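You operate a simulated robot arm through the tools that you are given. There is no shell and no other tool.

You are at the controls of a simulated robot arm. One attempt, no reset.

Task
Press the cord clamp shut on the black plug and lay it in the green tray.
Fine: leave the slide out. Where these are worked on the way, their far stop is far enough and under half their travel is too little: press slide.

It is judged by the outcome, as a careful person would: the job done as asked, and still so three seconds after it is handed in. It fails if anything else is knocked over, pushed out of place, dropped, spilled or broken.

Robot
A 7-joint arm with a two-finger parallel gripper, fixed in place. Base frame: the origin is on the floor under the middle of its stand, x ahead of it, y to its left, z up; the work surface is at about z = 0.82. Readings come in m, degrees, newtons and seconds.
With the tool pointing down near the work surface it reaches from about 0.42 to 0.9 m from the base axis. Its first joint turns from -143.0 to 143.0 degrees. Payload 3 kg.
Tool frame: the origin (TCP) lies between the finger pads and is the grasp point; the fingertips stand 0.03 m ahead of it; z points along the fingers, y is the line along which they close. The gripper opens to 0.094 m. The fingers are 0.028 m wide and 0.01 m thick; the gripper's body (0.05 by 0.096 m) begins 0.055 m behind the TCP.
Orientation is that of the tool frame in the base frame, as a unit quaternion [w, x, y, z]. With the fingers straight down and closing along the base's y, the tool's x points along the base's -x, its y along +y and its z along -z.

Tools
- The arm moves only by the tool play_rows. Its argument "motion" is a list of rows, each an object of numbers (a shift or turn left out is 0, a gripper value left out holds the last): "jaw": the gripper command, from -1 (shut) to 1 (fully open), values between in proportion; "tx", "ty", "tz": the shift along the base's x, y, z in units of 100 mm (1.0 is 100 mm); "rx", "ry", "rz": the turn, a rotation vector about the base's x, y, z in units of 60 degrees (1.0 is 60 degrees). In form: [{"jaw": .., "tx": .., "ty": .., "tz": .., "rx": .., "ry": .., "rz": ..}, ...]. A call has 1 to 20 rows; each row is the pose to reach, as a shift and turn from the pose commanded when the call began. A call with a number of a shift or a turn outside -1 to 1 is refused whole. Rows are played at 5 a second. More than 0.05 m and 8.6 degrees between two rows, or a gripper value outside its range, and nothing of the call is played. Where a pose cannot be reached the arm comes as near as it can. A force on the tool above 60 N (or 10 N above the force at the start of the call, whichever is more), or a blocked arm, ends the call early, and 0.2 s more pass. Each finger travels about 0.072 m/s and halts on what it meets, pressing with about 26 N; the grip force reading is that of the motor and also rises with nothing between the fingers. The clock runs only during rows and for 0.2 s after the last one: add rows that repeat a pose to give the fingers time. The reply holds the time, the measured pose of the TCP, the force on the tool along the base axes, the opening and the grip force, in the units named above and with some noise, with the torque about the TCP (base axes, N m) and any sound that the robot's microphone picked up, and new pictures: "pictures" is both (left out), scene, wrist or none.
- Cameras (640 x 400 px; columns grow to the right, rows downward): "scene" is fixed at [0.0502, -0.4909, 1.4154]; the picture's right is [0.49, -0.87, 0.00], its down [-0.24, -0.14, -0.96] and it looks along [0.84, 0.47, -0.28] (base axes); focal length 324 px, centre (320, 200). "wrist" rides on the gripper at [0.076, 0.014, -0.102] in the tool frame; the picture's right is [-0.18, 0.98, 0.00], its down [-0.75, -0.14, -0.64] and it looks along [-0.63, -0.12, 0.77] (tool axes); focal length 243 px, centre (320, 200). There is no depth. A picture from a camera that has moved, and an enlarged one, comes with that camera's place and axes in the base frame and with its lens. The place of the scene camera against the robot may be out by one fixed shift of up to 0.018 m in any direction.
- close_up(camera, box): a new picture of the part [left, top, right, bottom] of that camera's present view, enlarged. The clock stands still meanwhile.
- close_job(): hands the job in; it is judged then, once.

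Nothing tells you positions but the pictures and the camera data. Unless the task says otherwise, let go and move clear before handing in.

The tools are called by a JSON object that holds its "method" and its "body". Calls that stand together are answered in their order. play_rows: Moves the arm, as the interface text tells. Its arguments: {"type":"object","properties":{"motion":{"type":"array","items":{"type":"object","properties":{"jaw":{"type":"number"},"tx":{"type":"number"},"ty":{"type":"number"},"tz":{"type":"number"},"rx":{"type":"number"},"ry":{"type":"number"},"rz":{"type":"number"}}}},"pictures":{"type":"string","enum":["both","scene","wrist","none"]}},"required":["motion"]} The other tools are called the same way: close_up (camera, box) takes an enlarged picture of a part of a camera's view; close_job () hands the job in.

At the start:

```text
t: 0.0
position: [0.6016, -0.0393, 1.2466]
ee_rot: [0.0, 0.001, 1.0, 0.0]
contact_force: [-0.4, -0.6, 0.7]
moment: [0.0, 0.01, -0.01]
width: 0.0939
grasp_force: 0.0
```

scene: 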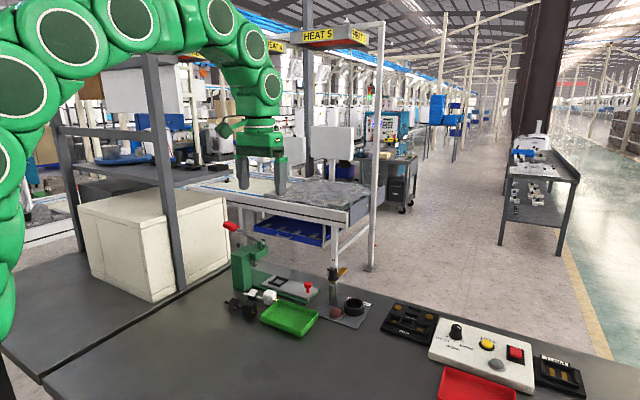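
wrist: 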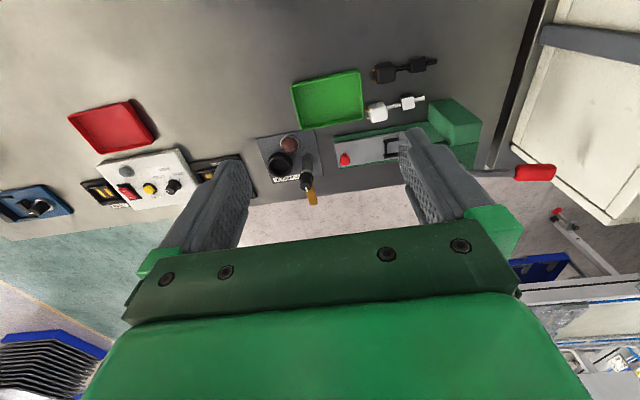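

The scene shows a green press with a red handle and a slide, two plugs (black and white), a green tray and other items. I'll look closer before moving.

{"method": "close_up", "body": {"camera": "scene", "box": [210, 210, 370, 350]}}

{"method": "close_up", "body": {"camera": "wrist", "box": [240, 40, 560, 240]}}

{"method": "close_up", "body": {"camera": "scene", "box": [360, 280, 600, 400]}}

```text
2.86 times, centred on (290, 280) of scene
camera zoom: at [0.0502, -0.4909, 1.4154], right [0.49, -0.87, 0.0], down [-0.24, -0.14, -0.96], along [0.84, 0.47, -0.28], focal length 926 px, centre (406, -29)
```

zoom: 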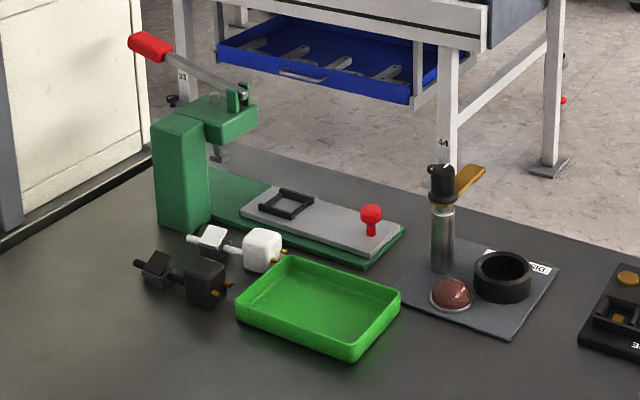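

```text
2.00 times, centred on (400, 140) of wrist
camera zoom: at [0.5245, -0.0251, 1.3497], right [0.18, 0.98, 0.0], down [0.75, -0.14, 0.64], along [0.63, -0.12, -0.77], focal length 485 px, centre (160, 320)
```

zoom: 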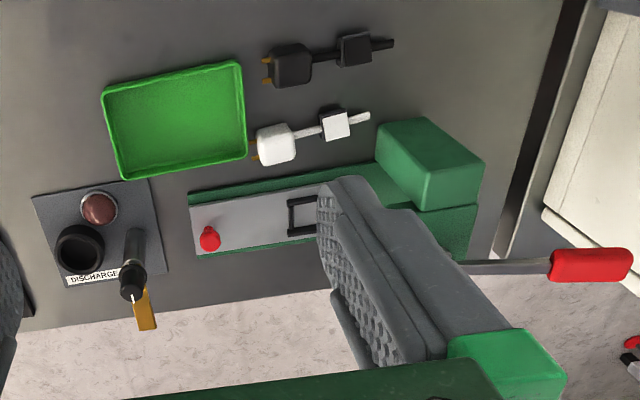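

```text
2.67 times, centred on (480, 340) of scene
camera zoom: at [0.0502, -0.4909, 1.4154], right [0.49, -0.87, 0.0], down [-0.24, -0.14, -0.96], along [0.84, 0.47, -0.28], focal length 864 px, centre (-107, -173)
```

zoom: 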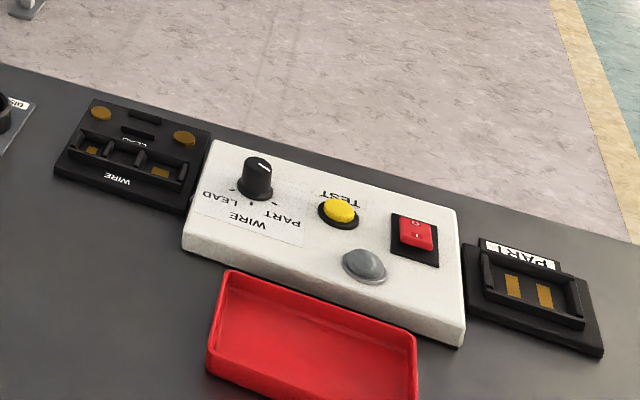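

The press stands at about x≈0.81, with its slide nest near y≈0.08, its knob near y≈-0.02 and its lever grip near (0.79, 0.27, 1.03). The black plug lies near (0.655, 0.08–0.14). I'll enlarge the details first.

{"method": "close_up", "body": {"camera": "scene", "box": [235, 270, 300, 315]}}

{"method": "close_up", "body": {"camera": "scene", "box": [215, 210, 325, 310]}}

{"method": "close_up", "body": {"camera": "wrist", "box": [360, 45, 450, 130]}}

```text
8.89 times, centred on (268, 292) of scene
camera zoom: at [0.0502, -0.4909, 1.4154], right [0.49, -0.87, 0.0], down [-0.24, -0.14, -0.96], along [0.84, 0.47, -0.28], focal length 2881 px, centre (787, -622)
```

zoom: 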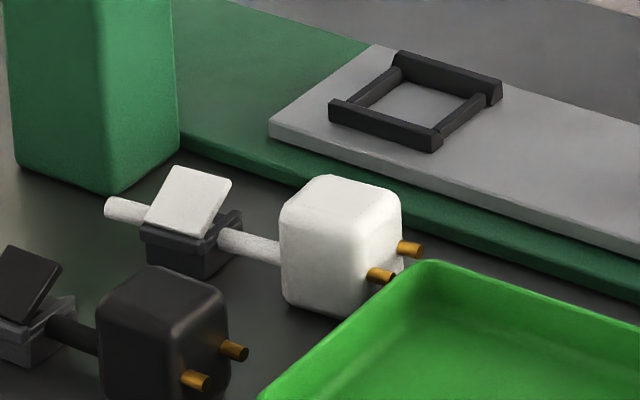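

```text
4.00 times, centred on (270, 260) of scene
camera zoom: at [0.0502, -0.4909, 1.4154], right [0.49, -0.87, 0.0], down [-0.24, -0.14, -0.96], along [0.84, 0.47, -0.28], focal length 1297 px, centre (520, -40)
```

zoom: 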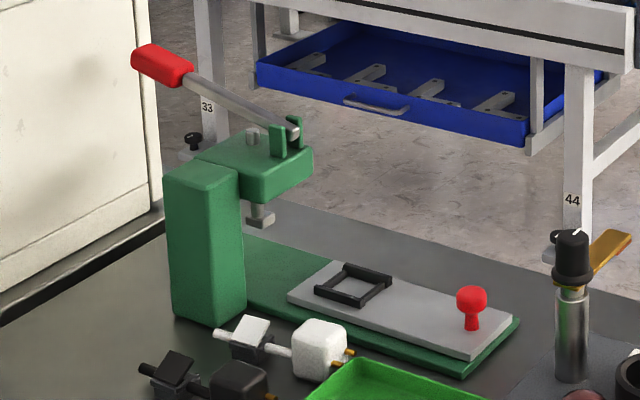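

```text
4.71 times, centred on (405, 88) of wrist
camera zoom: at [0.5245, -0.0251, 1.3497], right [0.18, 0.98, 0.0], down [0.75, -0.14, 0.64], along [0.63, -0.12, -0.77], focal length 1142 px, centre (-80, 729)
```

zoom: 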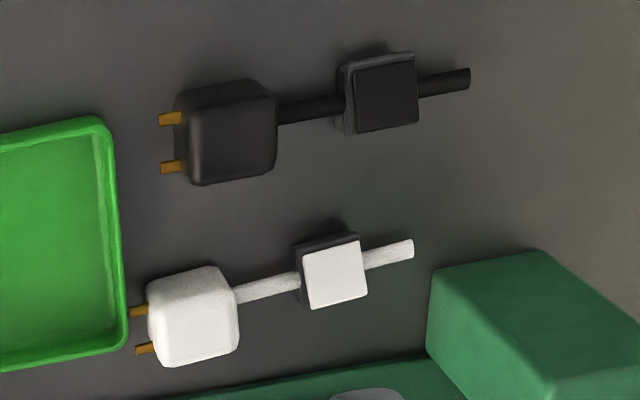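

The nest's cross bars look low along y, so the cord should run along y with the plug's prongs toward the knob. I'll turn the gripper 90° so it closes along x, and move over the plug to look closer.

{"method": "play_rows", "body": {"motion": [{"jaw": 1, "tx": 0.05, "ty": 0.14, "tz": -0.1, "rz": 0.14}, {"tx": 0.1, "ty": 0.28, "tz": -0.2, "rz": 0.28}, {"tx": 0.15, "ty": 0.42, "tz": -0.3, "rz": 0.42}, {"tx": 0.2, "ty": 0.56, "tz": -0.4, "rz": 0.56}, {"tx": 0.25, "ty": 0.7, "tz": -0.5, "rz": 0.7}, {"tx": 0.3, "ty": 0.84, "tz": -0.6, "rz": 0.84}, {"tx": 0.35, "ty": 0.95, "tz": -0.7, "rz": 0.98}], "pictures": "none"}}

{"method": "play_rows", "body": {"motion": [{"tx": 0.05, "ty": 0.05, "tz": -0.1, "rz": 0.13}, {"tx": 0.1, "ty": 0.1, "tz": -0.2, "rz": 0.26}, {"tx": 0.15, "ty": 0.15, "tz": -0.3, "rz": 0.39}, {"tx": 0.19, "ty": 0.18, "tz": -0.4, "rz": 0.52}, {"tx": 0.19, "ty": 0.18, "tz": -0.4, "rz": 0.52}], "pictures": "both"}}

```text
t: 1.6
position: [0.6374, 0.0576, 1.1763]
ee_rot: [0.001, -0.491, 0.871, 0.0]
contact_force: [0.1, -0.1, 0.3]
moment: [0.0, 0.01, 0.01]
width: 0.094
grasp_force: 0.2
```

```text
t: 2.8
position: [0.6559, 0.0747, 1.1363]
ee_rot: [0.0, 0.708, -0.707, 0.0]
contact_force: [0.3, -0.6, 0.4]
moment: [0.02, 0.03, 0.01]
width: 0.094
grasp_force: 0.0
camera wrist: at [0.6411, -0.0027, 1.2395], right [-0.98, 0.18, 0.0], down [0.14, 0.75, 0.64], along [0.12, 0.63, -0.77], focal length 243 px, centre (320, 200)
```

scene: 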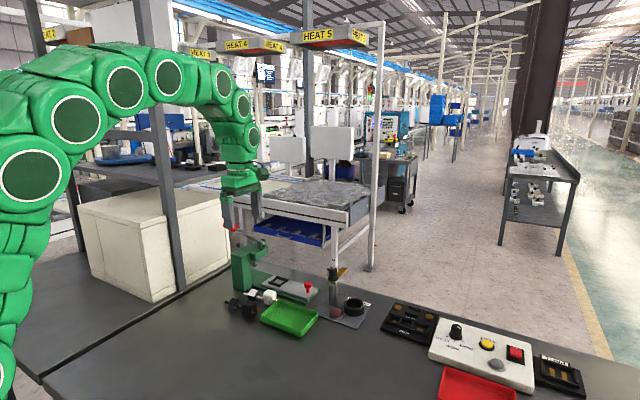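
wrist: 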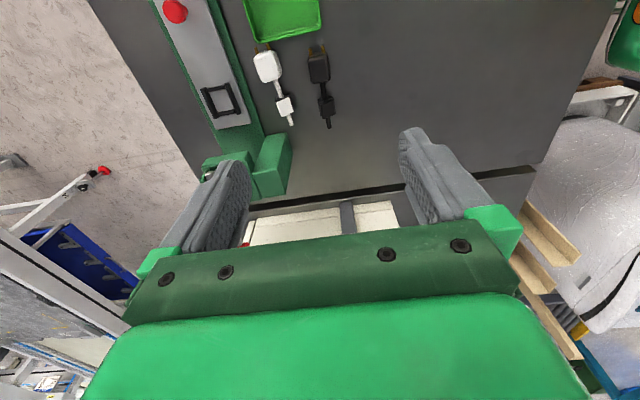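

{"method": "close_up", "body": {"camera": "wrist", "box": [140, 0, 360, 140]}}

{"method": "close_up", "body": {"camera": "wrist", "box": [240, 20, 350, 140]}}

{"method": "close_up", "body": {"camera": "wrist", "box": [140, 120, 400, 260]}}

```text
2.86 times, centred on (250, 70) of wrist
camera zoom: at [0.6411, -0.0027, 1.2395], right [-0.98, 0.18, 0.0], down [0.14, 0.75, 0.64], along [0.12, 0.63, -0.77], focal length 693 px, centre (520, 571)
```

zoom: 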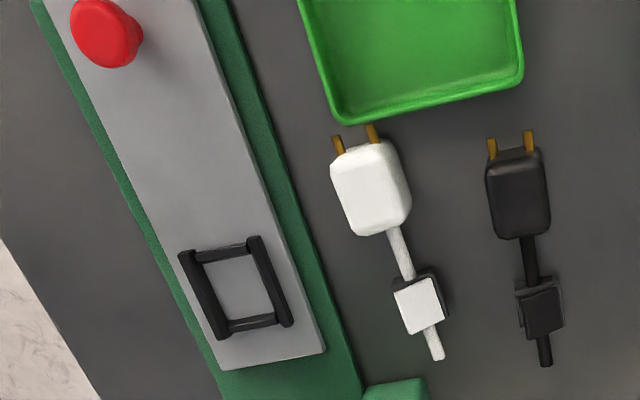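

```text
3.33 times, centred on (295, 80) of wrist
camera zoom: at [0.6411, -0.0027, 1.2395], right [-0.98, 0.18, 0.0], down [0.14, 0.75, 0.64], along [0.12, 0.63, -0.77], focal length 809 px, centre (403, 600)
```

zoom: 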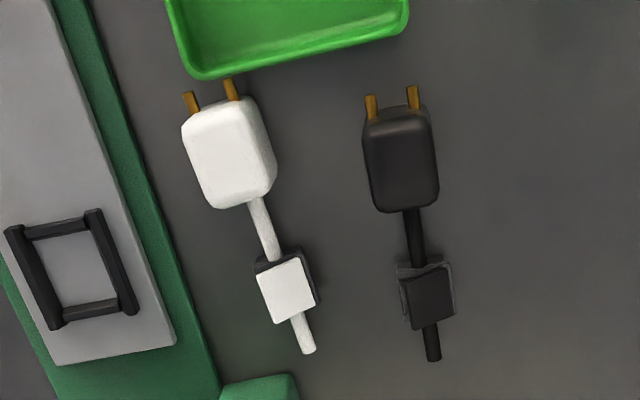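

```text
2.46 times, centred on (270, 190) of wrist
camera zoom: at [0.6411, -0.0027, 1.2395], right [-0.98, 0.18, 0.0], down [0.14, 0.75, 0.64], along [0.12, 0.63, -0.77], focal length 597 px, centre (443, 225)
```

zoom: 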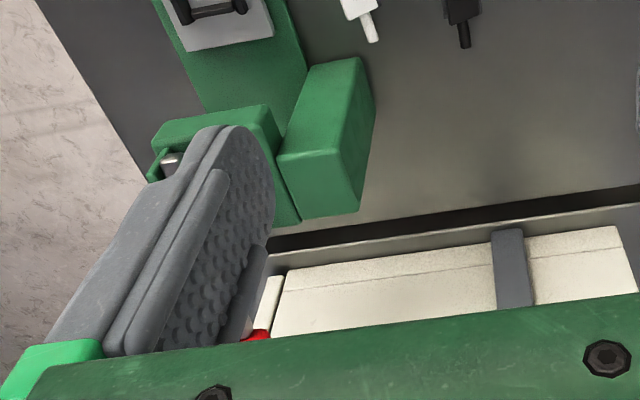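

The black plug lies almost exactly along y, with its body near (0.657, 0.077), clamp near (0.656, 0.136) and prong tips at y≈0.051. I'll come down for a closer look before grasping.

{"method": "play_rows", "body": {"motion": [{"tz": -0.3}, {"tz": -0.6}, {"tz": -0.95}, {"tz": -1.0}, {"tz": -1.0}], "pictures": "none"}}

{"method": "play_rows", "body": {"motion": [{"tz": -0.3}, {"tz": -0.7}, {"tz": -0.7}], "pictures": "wrist"}}

{"method": "close_up", "body": {"camera": "wrist", "box": [200, 40, 440, 190]}}

```text
t: 4.0
position: [0.6555, 0.0729, 1.0365]
ee_rot: [-0.001, 0.707, -0.707, 0.0]
contact_force: [1.4, -0.3, -0.3]
moment: [0.01, -0.06, 0.03]
width: 0.094
grasp_force: 0.1
```

```text
t: 4.8
position: [0.655, 0.0725, 0.9654]
ee_rot: [0.0, 0.707, -0.707, 0.0]
contact_force: [0.0, 0.0, -0.6]
moment: [-0.01, 0.03, -0.05]
width: 0.0939
grasp_force: 0.1
camera wrist: at [0.6409, -0.0037, 1.0685], right [-0.98, 0.18, 0.0], down [0.14, 0.75, 0.64], along [0.12, 0.63, -0.77], focal length 243 px, centre (320, 200)
```

wrist: 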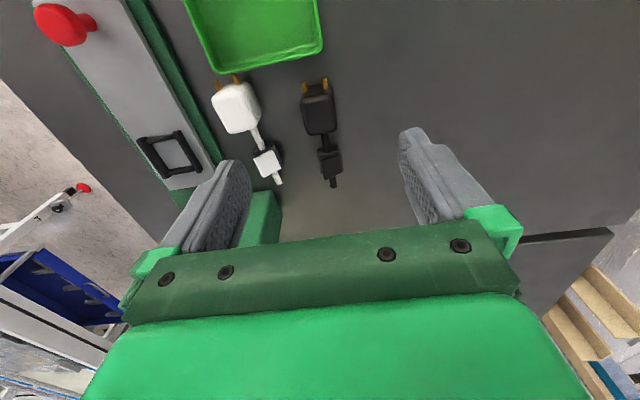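

```text
2.67 times, centred on (320, 115) of wrist
camera zoom: at [0.6409, -0.0037, 1.0685], right [-0.98, 0.18, 0.0], down [0.14, 0.75, 0.64], along [0.12, 0.63, -0.77], focal length 647 px, centre (320, 427)
```

zoom: 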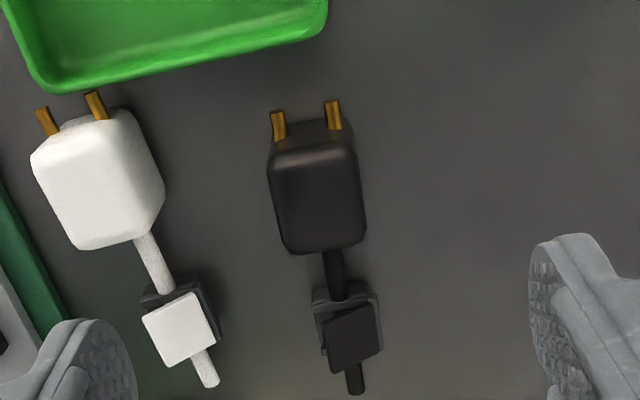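

The plug body spans about y 0.061–0.092, centred at x≈0.656 and roughly 31 mm wide. I'll narrow the jaws to clear the white plug, centre over the body and go down.

{"method": "play_rows", "body": {"motion": [{"jaw": 0.15, "tx": 0.01, "ty": 0.04}, {"jaw": 0.15, "tx": 0.01, "ty": 0.04}, {"jaw": 0.15, "tx": 0.01, "ty": 0.04, "tz": -0.25}, {"tx": 0.01, "ty": 0.04, "tz": -0.5}, {"tx": 0.01, "ty": 0.04, "tz": -0.7}, {"tx": 0.01, "ty": 0.04, "tz": -0.7}], "pictures": "both"}}

{"method": "close_up", "body": {"camera": "scene", "box": [215, 230, 315, 330]}}

{"method": "close_up", "body": {"camera": "wrist", "box": [200, 60, 440, 210]}}

```text
t: 6.2
position: [0.6558, 0.0788, 0.8955]
ee_rot: [0.001, -0.707, 0.707, 0.0]
contact_force: [0.5, -0.3, -0.3]
moment: [-0.02, -0.03, -0.02]
width: 0.0542
grasp_force: 0.1
camera wrist: at [0.6403, 0.0016, 0.9981], right [-0.98, 0.18, 0.0], down [0.14, 0.75, 0.64], along [0.12, 0.63, -0.77], focal length 243 px, centre (320, 200)
```

scene: 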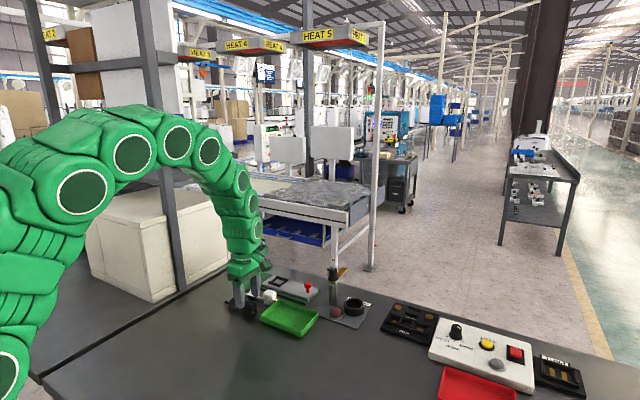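
wrist: 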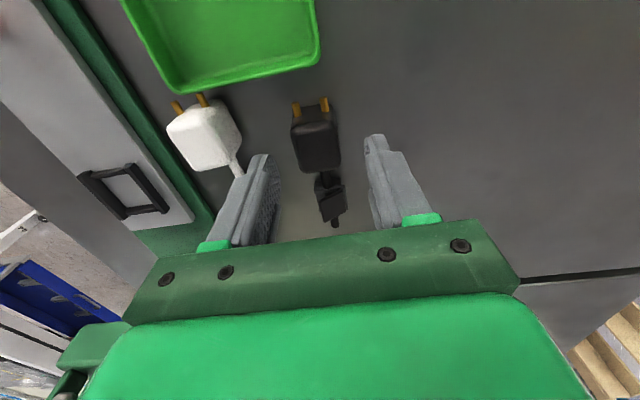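

```text
4.00 times, centred on (265, 280) of scene
camera zoom: at [0.0502, -0.4909, 1.4154], right [0.49, -0.87, 0.0], down [-0.24, -0.14, -0.96], along [0.84, 0.47, -0.28], focal length 1297 px, centre (540, -120)
```

zoom: 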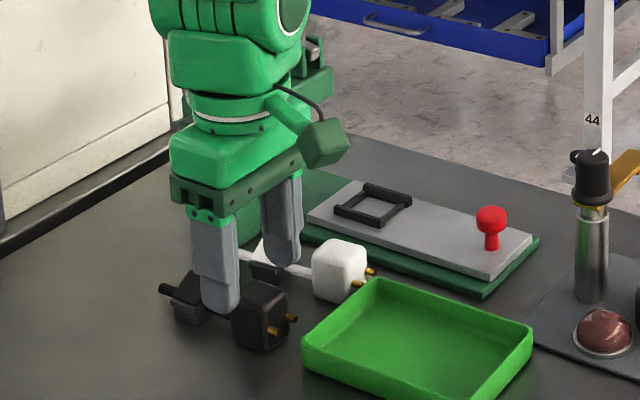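

```text
2.67 times, centred on (320, 135) of wrist
camera zoom: at [0.6403, 0.0016, 0.9981], right [-0.98, 0.18, 0.0], down [0.14, 0.75, 0.64], along [0.12, 0.63, -0.77], focal length 647 px, centre (320, 373)
```

zoom: 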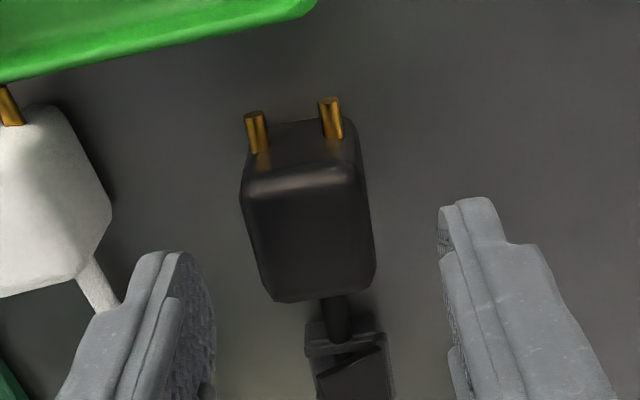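

The fingers straddle the body evenly. I'll go down the last 39 mm, then close on the body.

{"method": "play_rows", "body": {"motion": [{"tz": -0.2}, {"tz": -0.38}, {"tz": -0.38}, {"tz": -0.38}], "pictures": "none"}}

{"method": "play_rows", "body": {"motion": [{"jaw": 0.0}, {"jaw": -0.4}, {"jaw": -1}, {"jaw": -1}, {"jaw": -1}], "pictures": "both"}}

{"method": "close_up", "body": {"camera": "wrist", "box": [200, 60, 440, 210]}}

{"method": "close_up", "body": {"camera": "scene", "box": [215, 230, 315, 330]}}

```text
t: 7.2
position: [0.6554, 0.0786, 0.8584]
ee_rot: [0.0, -0.707, 0.707, 0.0]
contact_force: [1.0, 0.6, 0.8]
moment: [-0.03, -0.02, 0.01]
width: 0.0538
grasp_force: 0.3
```

```text
t: 8.4
position: [0.6551, 0.0784, 0.8584]
ee_rot: [0.001, -0.707, 0.707, 0.0]
contact_force: [0.2, -0.3, 2.8]
moment: [0.05, 0.04, -0.02]
width: 0.0338
grasp_force: 25.6
camera wrist: at [0.6405, 0.0017, 0.9607], right [-0.98, 0.18, 0.0], down [0.14, 0.75, 0.64], along [0.12, 0.63, -0.77], focal length 243 px, centre (320, 200)
```

scene: 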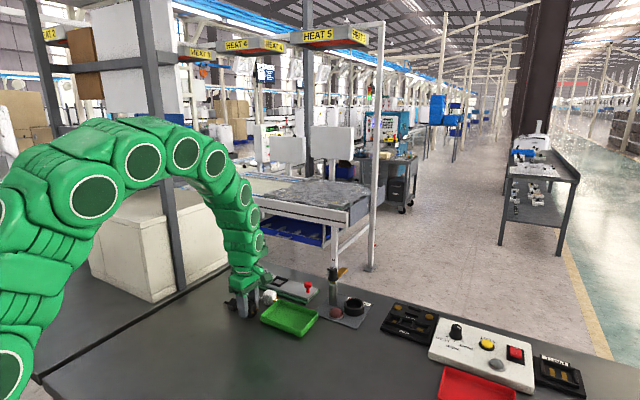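
wrist: 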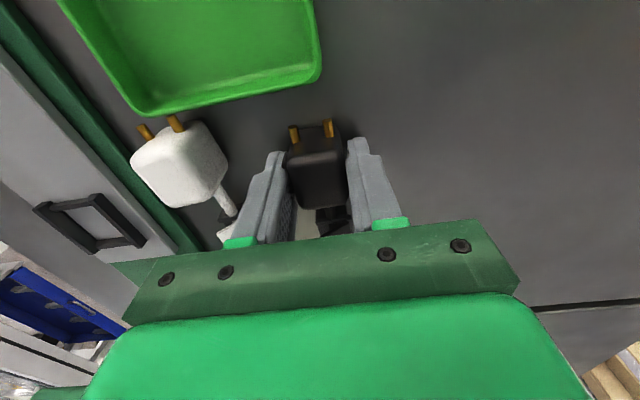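

```text
2.67 times, centred on (320, 135) of wrist
camera zoom: at [0.6405, 0.0017, 0.9607], right [-0.98, 0.18, 0.0], down [0.14, 0.75, 0.64], along [0.12, 0.63, -0.77], focal length 647 px, centre (320, 373)
```

zoom: 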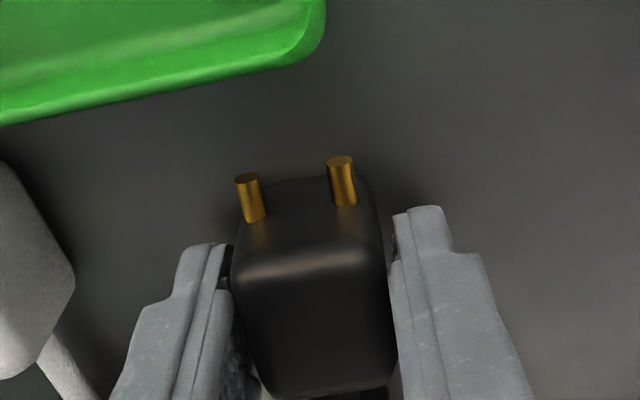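

```text
4.00 times, centred on (265, 280) of scene
camera zoom: at [0.0502, -0.4909, 1.4154], right [0.49, -0.87, 0.0], down [-0.24, -0.14, -0.96], along [0.84, 0.47, -0.28], focal length 1297 px, centre (540, -120)
```

zoom: 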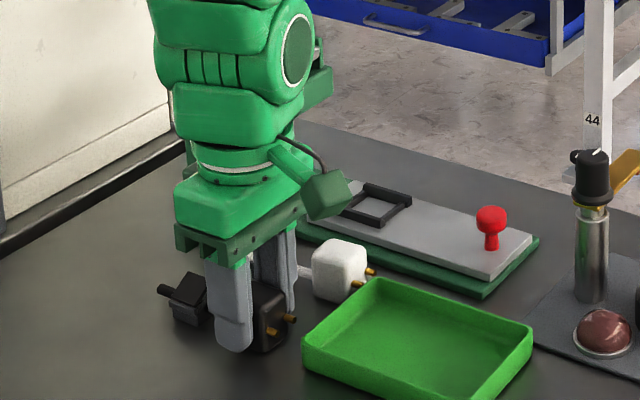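

The body is gripped at 33.8 mm, and the clamp centre sits about 57 mm to the +y side of the TCP. I'll lift, then carry it over the slide a little short of the nest to check alignment.

{"method": "play_rows", "body": {"motion": [{"tz": 0.15}, {"tz": 0.4}, {"tz": 0.75}, {"tz": 0.75, "ty": -0.2}, {"tz": 0.75, "ty": -0.5, "tx": 0.1}, {"tz": 0.75, "ty": -0.7, "tx": 0.45}, {"tz": 0.75, "ty": -0.75, "tx": 0.85}, {"tz": 0.75, "ty": -0.75, "tx": 1.0}, {"tz": 0.75, "ty": -0.75, "tx": 1.0}], "pictures": "both"}}

{"method": "close_up", "body": {"camera": "scene", "box": [215, 210, 335, 310]}}

{"method": "close_up", "body": {"camera": "wrist", "box": [60, 60, 440, 290]}}

```text
t: 10.4
position: [0.7552, 0.0026, 0.9336]
ee_rot: [0.001, -0.707, 0.707, 0.0]
contact_force: [-0.2, 0.0, -0.8]
moment: [-0.03, 0.0, -0.01]
width: 0.0334
grasp_force: 25.6
camera wrist: at [0.7411, -0.0739, 1.0365], right [-0.98, 0.18, 0.0], down [0.14, 0.75, 0.64], along [0.12, 0.63, -0.77], focal length 243 px, centre (320, 200)
```

scene: 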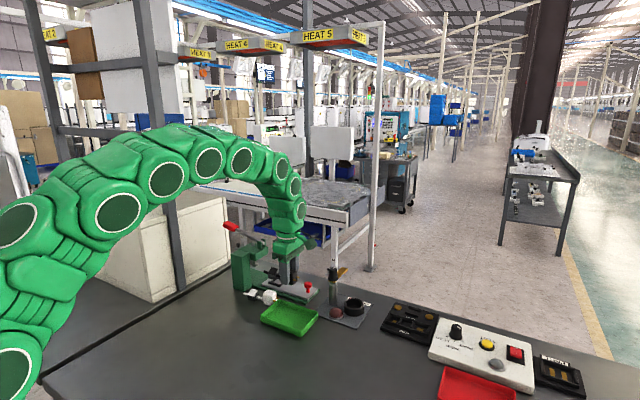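
wrist: 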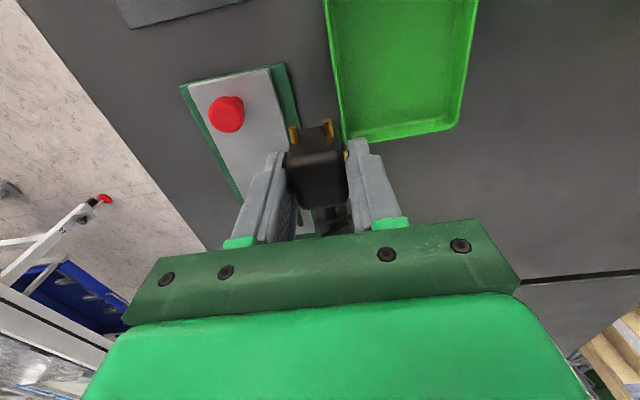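

```text
4.00 times, centred on (275, 260) of scene
camera zoom: at [0.0502, -0.4909, 1.4154], right [0.49, -0.87, 0.0], down [-0.24, -0.14, -0.96], along [0.84, 0.47, -0.28], focal length 1297 px, centre (500, -40)
```

zoom: 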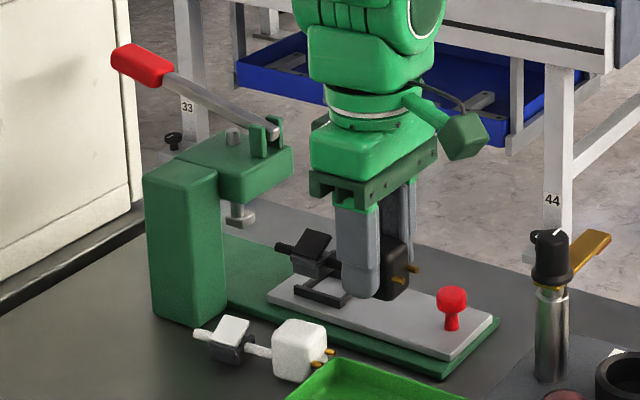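

```text
1.68 times, centred on (250, 175) of wrist
camera zoom: at [0.7411, -0.0739, 1.0365], right [-0.98, 0.18, 0.0], down [0.14, 0.75, 0.64], along [0.12, 0.63, -0.77], focal length 409 px, centre (438, 242)
```

zoom: 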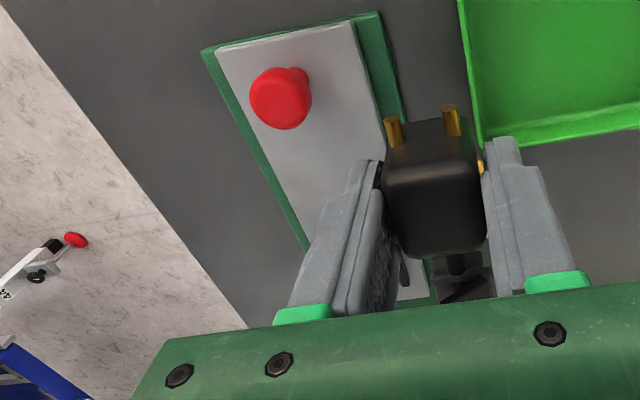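

The scene camera appears to be off by about 15 mm vertically, judging from the known prong tips. I'll back off sideways so the wrist camera gets a clear close look at the nest.

{"method": "play_rows", "body": {"motion": [{"tx": -0.4, "tz": 0.1}, {"tx": -0.7, "ty": 0.1, "tz": 0.2}, {"tx": -0.7, "ty": 0.1, "tz": 0.2}], "pictures": "wrist"}}

{"method": "close_up", "body": {"camera": "wrist", "box": [40, 40, 280, 190]}}

{"method": "close_up", "body": {"camera": "wrist", "box": [100, 110, 196, 170]}}

```text
t: 11.2
position: [0.6857, 0.013, 0.9531]
ee_rot: [-0.001, 0.708, -0.707, 0.0]
contact_force: [0.1, 1.0, -1.8]
moment: [0.0, 0.02, 0.01]
width: 0.0337
grasp_force: 26.5
camera wrist: at [0.6721, -0.0638, 1.0572], right [-0.98, 0.18, 0.0], down [0.14, 0.75, 0.64], along [0.12, 0.63, -0.77], focal length 243 px, centre (320, 200)
```

wrist: 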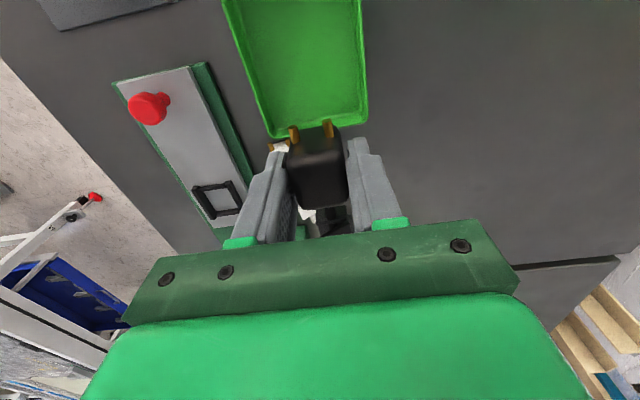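

```text
2.67 times, centred on (160, 115) of wrist
camera zoom: at [0.6721, -0.0638, 1.0572], right [-0.98, 0.18, 0.0], down [0.14, 0.75, 0.64], along [0.12, 0.63, -0.77], focal length 647 px, centre (747, 427)
```

zoom: 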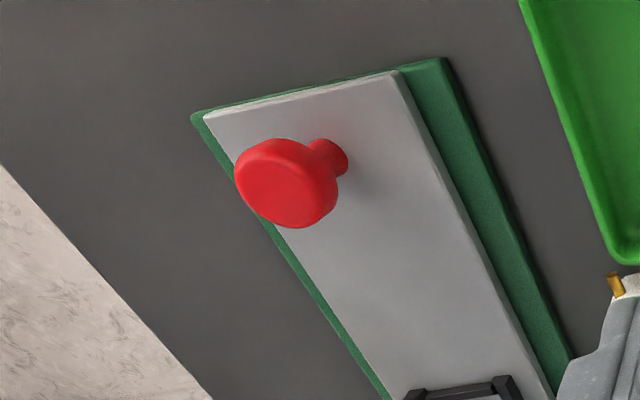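

```text
6.67 times, centred on (148, 140) of wrist
camera zoom: at [0.6721, -0.0638, 1.0572], right [-0.98, 0.18, 0.0], down [0.14, 0.75, 0.64], along [0.12, 0.63, -0.77], focal length 1618 px, centre (1467, 600)
```

zoom: 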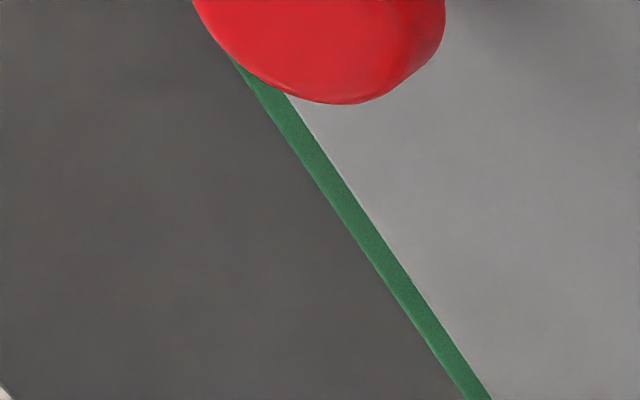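

{"method": "close_up", "body": {"camera": "wrist", "box": [160, 150, 288, 230]}}

{"method": "close_up", "body": {"camera": "wrist", "box": [100, 50, 228, 130]}}

{"method": "close_up", "body": {"camera": "scene", "box": [225, 210, 321, 310]}}

```text
5.00 times, centred on (224, 190) of wrist
camera zoom: at [0.6721, -0.0638, 1.0572], right [-0.98, 0.18, 0.0], down [0.14, 0.75, 0.64], along [0.12, 0.63, -0.77], focal length 1213 px, centre (800, 250)
```

zoom: 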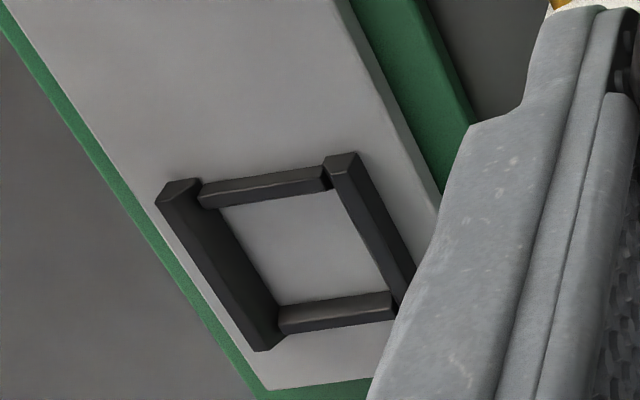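

```text
5.00 times, centred on (164, 90) of wrist
camera zoom: at [0.6721, -0.0638, 1.0572], right [-0.98, 0.18, 0.0], down [0.14, 0.75, 0.64], along [0.12, 0.63, -0.77], focal length 1213 px, centre (1100, 750)
```

zoom: 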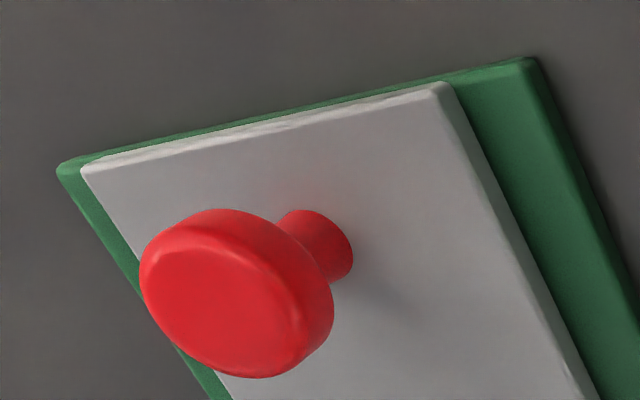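

```text
4.00 times, centred on (273, 260) of scene
camera zoom: at [0.0502, -0.4909, 1.4154], right [0.49, -0.87, 0.0], down [-0.24, -0.14, -0.96], along [0.84, 0.47, -0.28], focal length 1297 px, centre (508, -40)
```

zoom: 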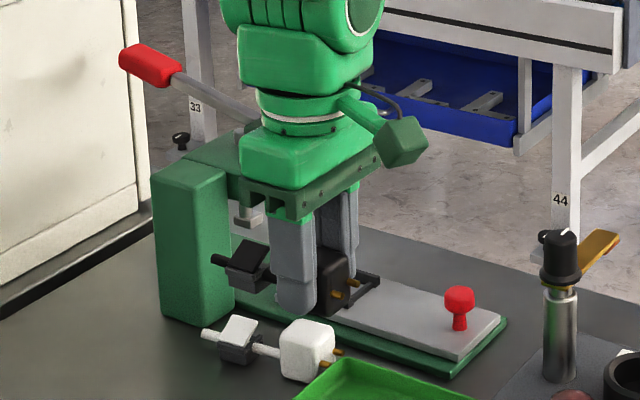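

The nest opening measures about 33×33 mm, centred near (0.8196, 0.096), with the slide top at z≈0.835. I'll measure the held clamp's offset from the prongs in an enlarged scene view.

{"method": "close_up", "body": {"camera": "scene", "box": [240, 262, 288, 292]}}

{"method": "close_up", "body": {"camera": "wrist", "box": [270, 110, 382, 240]}}

```text
13.33 times, centred on (264, 277) of scene
camera zoom: at [0.0502, -0.4909, 1.4154], right [0.49, -0.87, 0.0], down [-0.24, -0.14, -0.96], along [0.84, 0.47, -0.28], focal length 4322 px, centre (1067, -827)
```

zoom: 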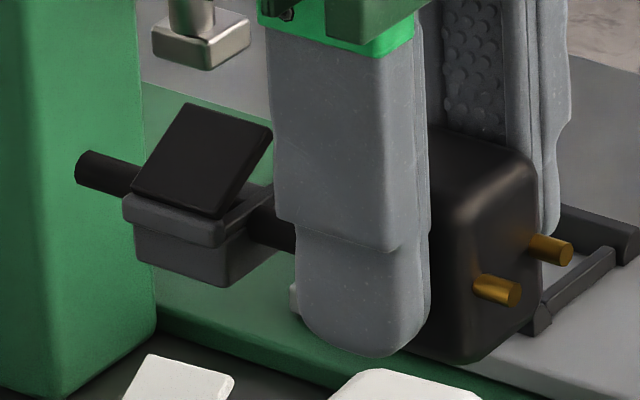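

```text
3.08 times, centred on (326, 175) of wrist
camera zoom: at [0.6721, -0.0638, 1.0572], right [-0.98, 0.18, 0.0], down [0.14, 0.75, 0.64], along [0.12, 0.63, -0.77], focal length 746 px, centre (302, 277)
```

zoom: 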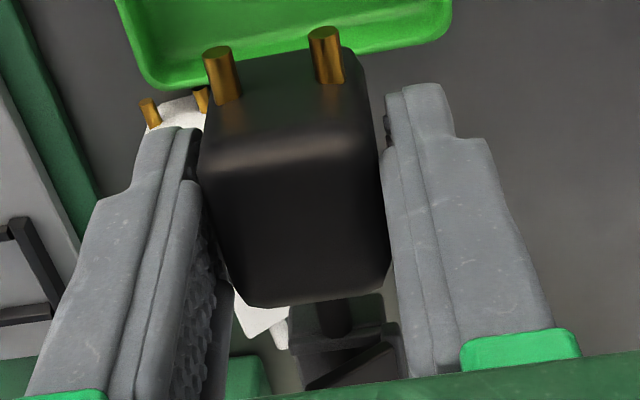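

The clamp base centre sits at TCP +57.5 mm in y and about +0 in x, so the target is TCP ≈ (0.8194, 0.0385). I'll approach in x first, then drop to a hover just above the nest to check alignment.

{"method": "play_rows", "body": {"motion": [{"tx": 0.3}, {"tx": 0.65}, {"tx": 1.0, "tz": -0.1}, {"tx": 1.0, "tz": -0.2}], "pictures": "none"}}

{"method": "play_rows", "body": {"motion": [{"tx": 0.2, "tz": -0.1}, {"tx": 0.33, "ty": 0.1, "tz": -0.2}, {"tx": 0.33, "ty": 0.26, "tz": -0.38}, {"tx": 0.33, "ty": 0.26, "tz": -0.38}, {"tx": 0.33, "ty": 0.26, "tz": -0.38}], "pictures": "both"}}

{"method": "close_up", "body": {"camera": "scene", "box": [250, 262, 314, 302]}}

{"method": "close_up", "body": {"camera": "wrist", "box": [200, 60, 440, 240]}}

```text
t: 12.2
position: [0.7874, 0.0134, 0.9321]
ee_rot: [0.001, -0.706, 0.708, 0.0]
contact_force: [-0.3, 0.0, -0.5]
moment: [-0.02, 0.0, -0.01]
width: 0.0338
grasp_force: 25.9
```

```text
t: 13.4
position: [0.8183, 0.0385, 0.8954]
ee_rot: [0.0, -0.707, 0.707, 0.0]
contact_force: [0.6, -0.1, -0.9]
moment: [0.02, -0.03, -0.03]
width: 0.034
grasp_force: 25.6
camera wrist: at [0.8042, -0.0381, 0.9985], right [-0.98, 0.18, 0.0], down [0.14, 0.75, 0.64], along [0.12, 0.63, -0.77], focal length 243 px, centre (320, 200)
```

scene: 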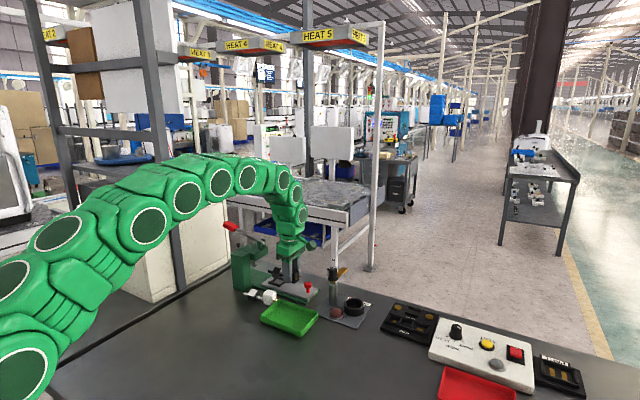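
wrist: 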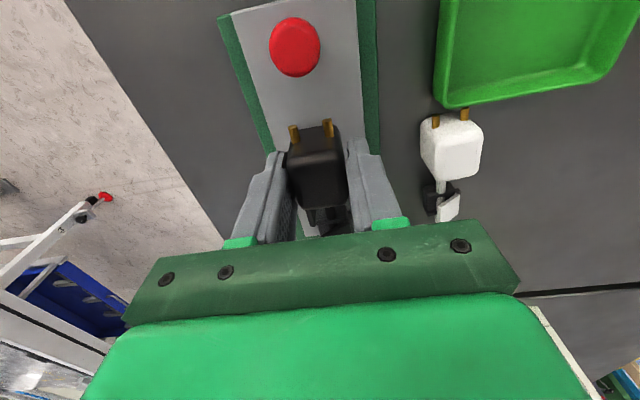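

```text
10.00 times, centred on (282, 282) of scene
camera zoom: at [0.0502, -0.4909, 1.4154], right [0.49, -0.87, 0.0], down [-0.24, -0.14, -0.96], along [0.84, 0.47, -0.28], focal length 3242 px, centre (700, -620)
```

zoom: 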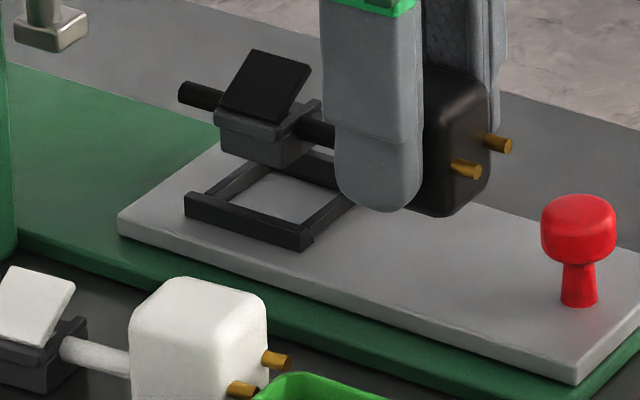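

```text
2.22 times, centred on (320, 150) of wrist
camera zoom: at [0.8042, -0.0381, 0.9985], right [-0.98, 0.18, 0.0], down [0.14, 0.75, 0.64], along [0.12, 0.63, -0.77], focal length 539 px, centre (320, 311)
```

zoom: 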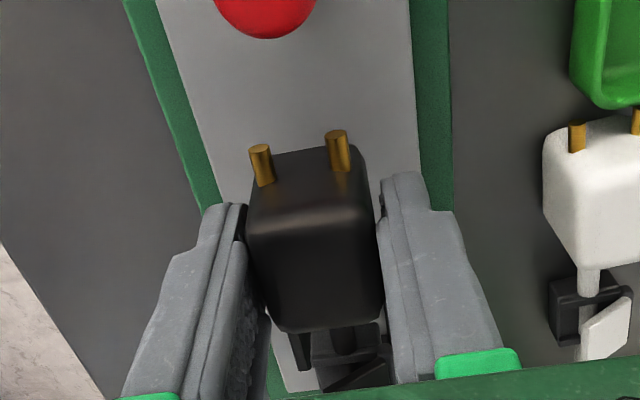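

{"method": "close_up", "body": {"camera": "scene", "box": [264, 266, 290, 288]}}

{"method": "close_up", "body": {"camera": "wrist", "box": [290, 190, 370, 240]}}

```text
16.00 times, centred on (277, 277) of scene
camera zoom: at [0.0502, -0.4909, 1.4154], right [0.49, -0.87, 0.0], down [-0.24, -0.14, -0.96], along [0.84, 0.47, -0.28], focal length 5186 px, centre (1008, -1032)
```

zoom: 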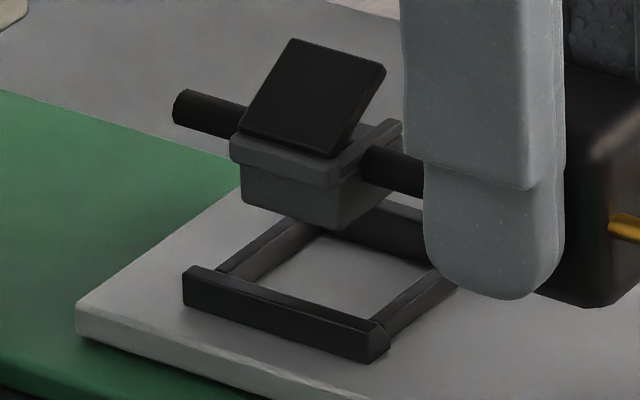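

```text
8.00 times, centred on (330, 215) of wrist
camera zoom: at [0.8042, -0.0381, 0.9985], right [-0.98, 0.18, 0.0], down [0.14, 0.75, 0.64], along [0.12, 0.63, -0.77], focal length 1941 px, centre (240, 80)
```

zoom: 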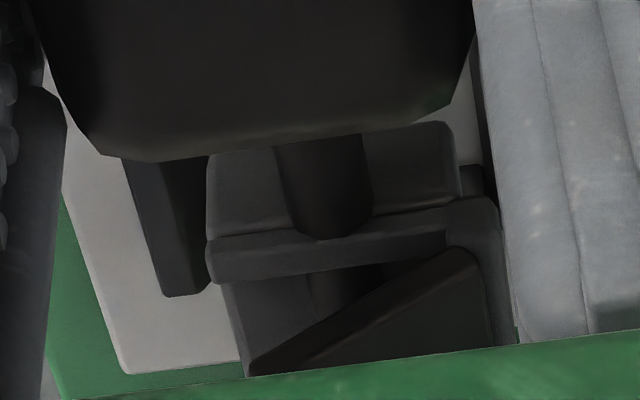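

The clamp hangs just above the nest and looks close to centred, with about ±3–4 mm of play. I'll shift 1 mm in −y, lower 12 mm to just above the nest walls and recheck.

{"method": "play_rows", "body": {"motion": [{"ty": -0.01, "tz": -0.06}, {"ty": -0.01, "tz": -0.12}, {"ty": -0.01, "tz": -0.12}, {"ty": -0.01, "tz": -0.12}], "pictures": "none"}}

{"method": "close_up", "body": {"camera": "scene", "box": [264, 266, 290, 288]}}

{"method": "close_up", "body": {"camera": "wrist", "box": [290, 190, 370, 240]}}

```text
t: 14.4
position: [0.8188, 0.0374, 0.8832]
ee_rot: [0.001, 0.707, -0.707, -0.001]
contact_force: [-0.6, -0.5, -1.9]
moment: [-0.02, 0.02, -0.03]
width: 0.0342
grasp_force: 25.7
```

```text
16.00 times, centred on (277, 277) of scene
camera zoom: at [0.0502, -0.4909, 1.4154], right [0.49, -0.87, 0.0], down [-0.24, -0.14, -0.96], along [0.84, 0.47, -0.28], focal length 5186 px, centre (1008, -1032)
```

zoom: 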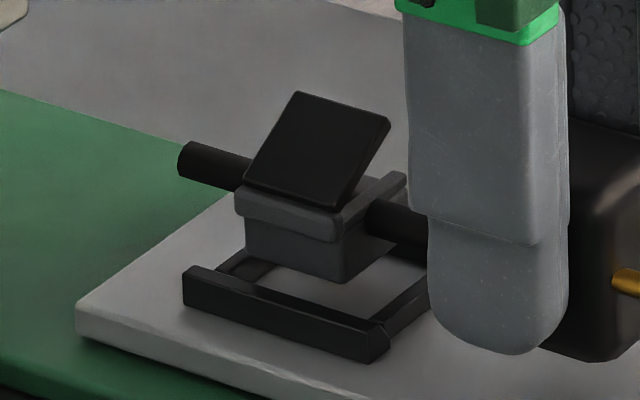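

```text
8.00 times, centred on (330, 215) of wrist
camera zoom: at [0.8043, -0.0387, 0.9864], right [-0.98, 0.18, 0.0], down [0.14, 0.75, 0.64], along [0.12, 0.63, -0.77], focal length 1941 px, centre (240, 80)
```

zoom: 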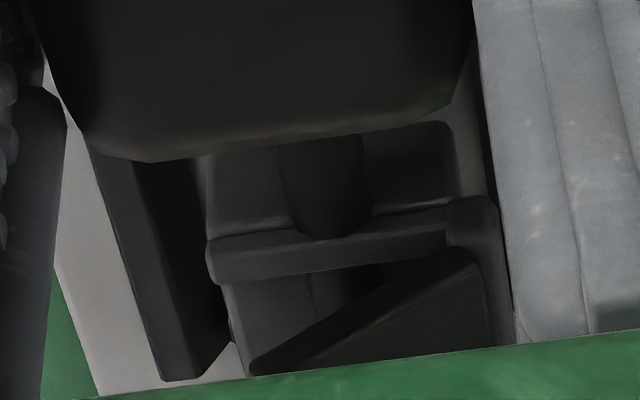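

From both cameras the clamp sits within the opening. I'll lower in small steps and watch the force.

{"method": "play_rows", "body": {"motion": [{"tz": -0.03}, {"tz": -0.06}, {"tz": -0.08}, {"tz": -0.08}], "pictures": "none"}}

{"method": "close_up", "body": {"camera": "scene", "box": [264, 266, 290, 288]}}

{"method": "close_up", "body": {"camera": "scene", "box": [260, 260, 324, 300]}}

```text
t: 15.4
position: [0.8191, 0.0381, 0.8743]
ee_rot: [0.0, -0.707, 0.707, 0.0]
contact_force: [0.0, 0.7, -2.2]
moment: [0.0, 0.01, 0.01]
width: 0.0341
grasp_force: 26.0
```

```text
16.00 times, centred on (277, 277) of scene
camera zoom: at [0.0502, -0.4909, 1.4154], right [0.49, -0.87, 0.0], down [-0.24, -0.14, -0.96], along [0.84, 0.47, -0.28], focal length 5186 px, centre (1008, -1032)
```

zoom: 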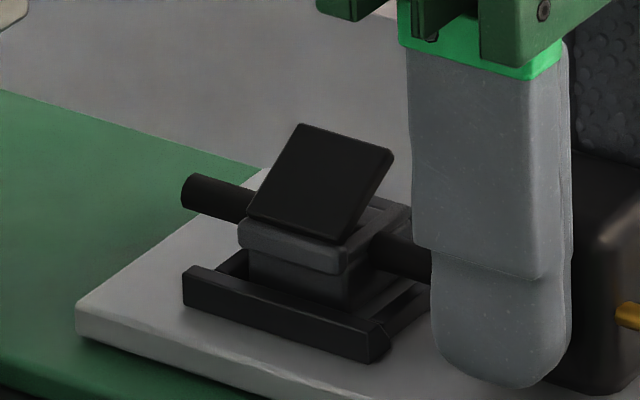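

```text
10.00 times, centred on (292, 280) of scene
camera zoom: at [0.0502, -0.4909, 1.4154], right [0.49, -0.87, 0.0], down [-0.24, -0.14, -0.96], along [0.84, 0.47, -0.28], focal length 3242 px, centre (600, -600)
```

zoom: 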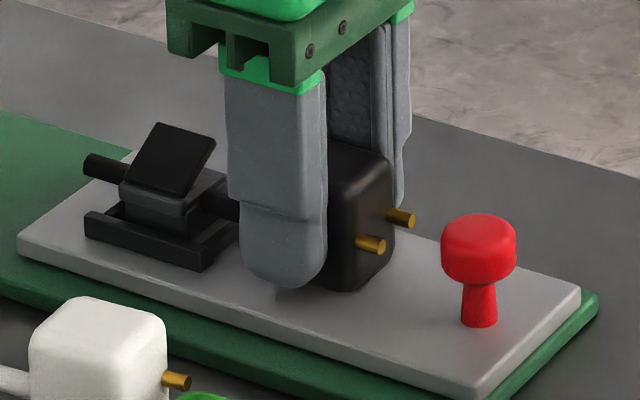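

The clamp is inside the nest walls and still free of contact. I'll lower the last couple of millimetres gently.

{"method": "play_rows", "body": {"motion": [{"tz": -0.008}, {"tz": -0.015}, {"tz": -0.015}], "pictures": "none"}}

```text
t: 16.2
position: [0.8202, 0.0369, 0.8742]
ee_rot: [0.0, 0.707, -0.707, 0.0]
contact_force: [0.4, 1.5, 2.0]
moment: [0.17, 0.06, 0.02]
width: 0.0339
grasp_force: 26.8
```

{"method": "play_rows", "body": {"motion": [{"tz": -0.005}, {"tz": -0.01}, {"tz": -0.01}], "pictures": "none"}}

{"method": "close_up", "body": {"camera": "scene", "box": [264, 266, 290, 288]}}

{"method": "close_up", "body": {"camera": "scene", "box": [260, 260, 324, 300]}}

```text
t: 17.0
position: [0.82, 0.0371, 0.8734]
ee_rot: [0.0, 0.707, -0.707, 0.001]
contact_force: [-7.7, -0.9, 24.1]
moment: [0.18, 0.04, 0.05]
width: 0.0338
grasp_force: 25.7
```

```text
16.00 times, centred on (277, 277) of scene
camera zoom: at [0.0502, -0.4909, 1.4154], right [0.49, -0.87, 0.0], down [-0.24, -0.14, -0.96], along [0.84, 0.47, -0.28], focal length 5186 px, centre (1008, -1032)
```

zoom: 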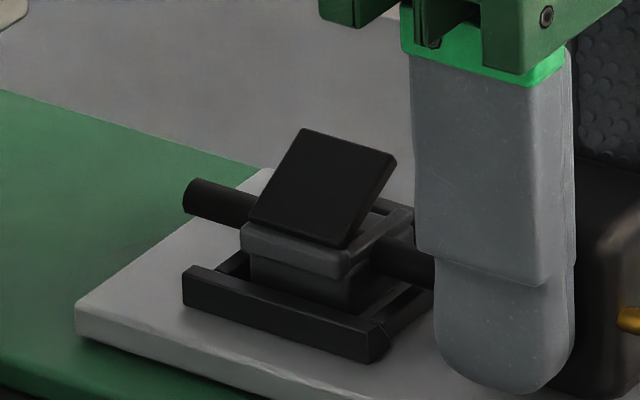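

```text
10.00 times, centred on (292, 280) of scene
camera zoom: at [0.0502, -0.4909, 1.4154], right [0.49, -0.87, 0.0], down [-0.24, -0.14, -0.96], along [0.84, 0.47, -0.28], focal length 3242 px, centre (600, -600)
```

zoom: 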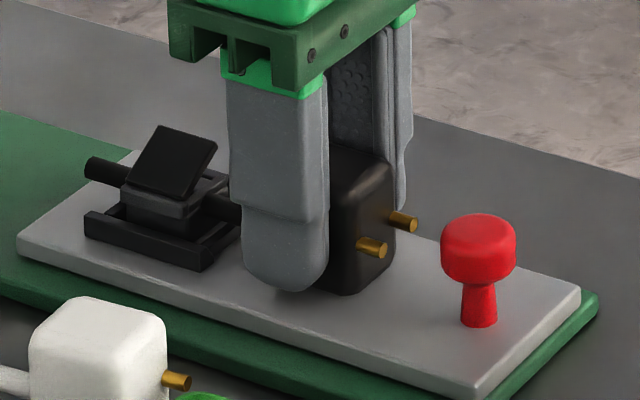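

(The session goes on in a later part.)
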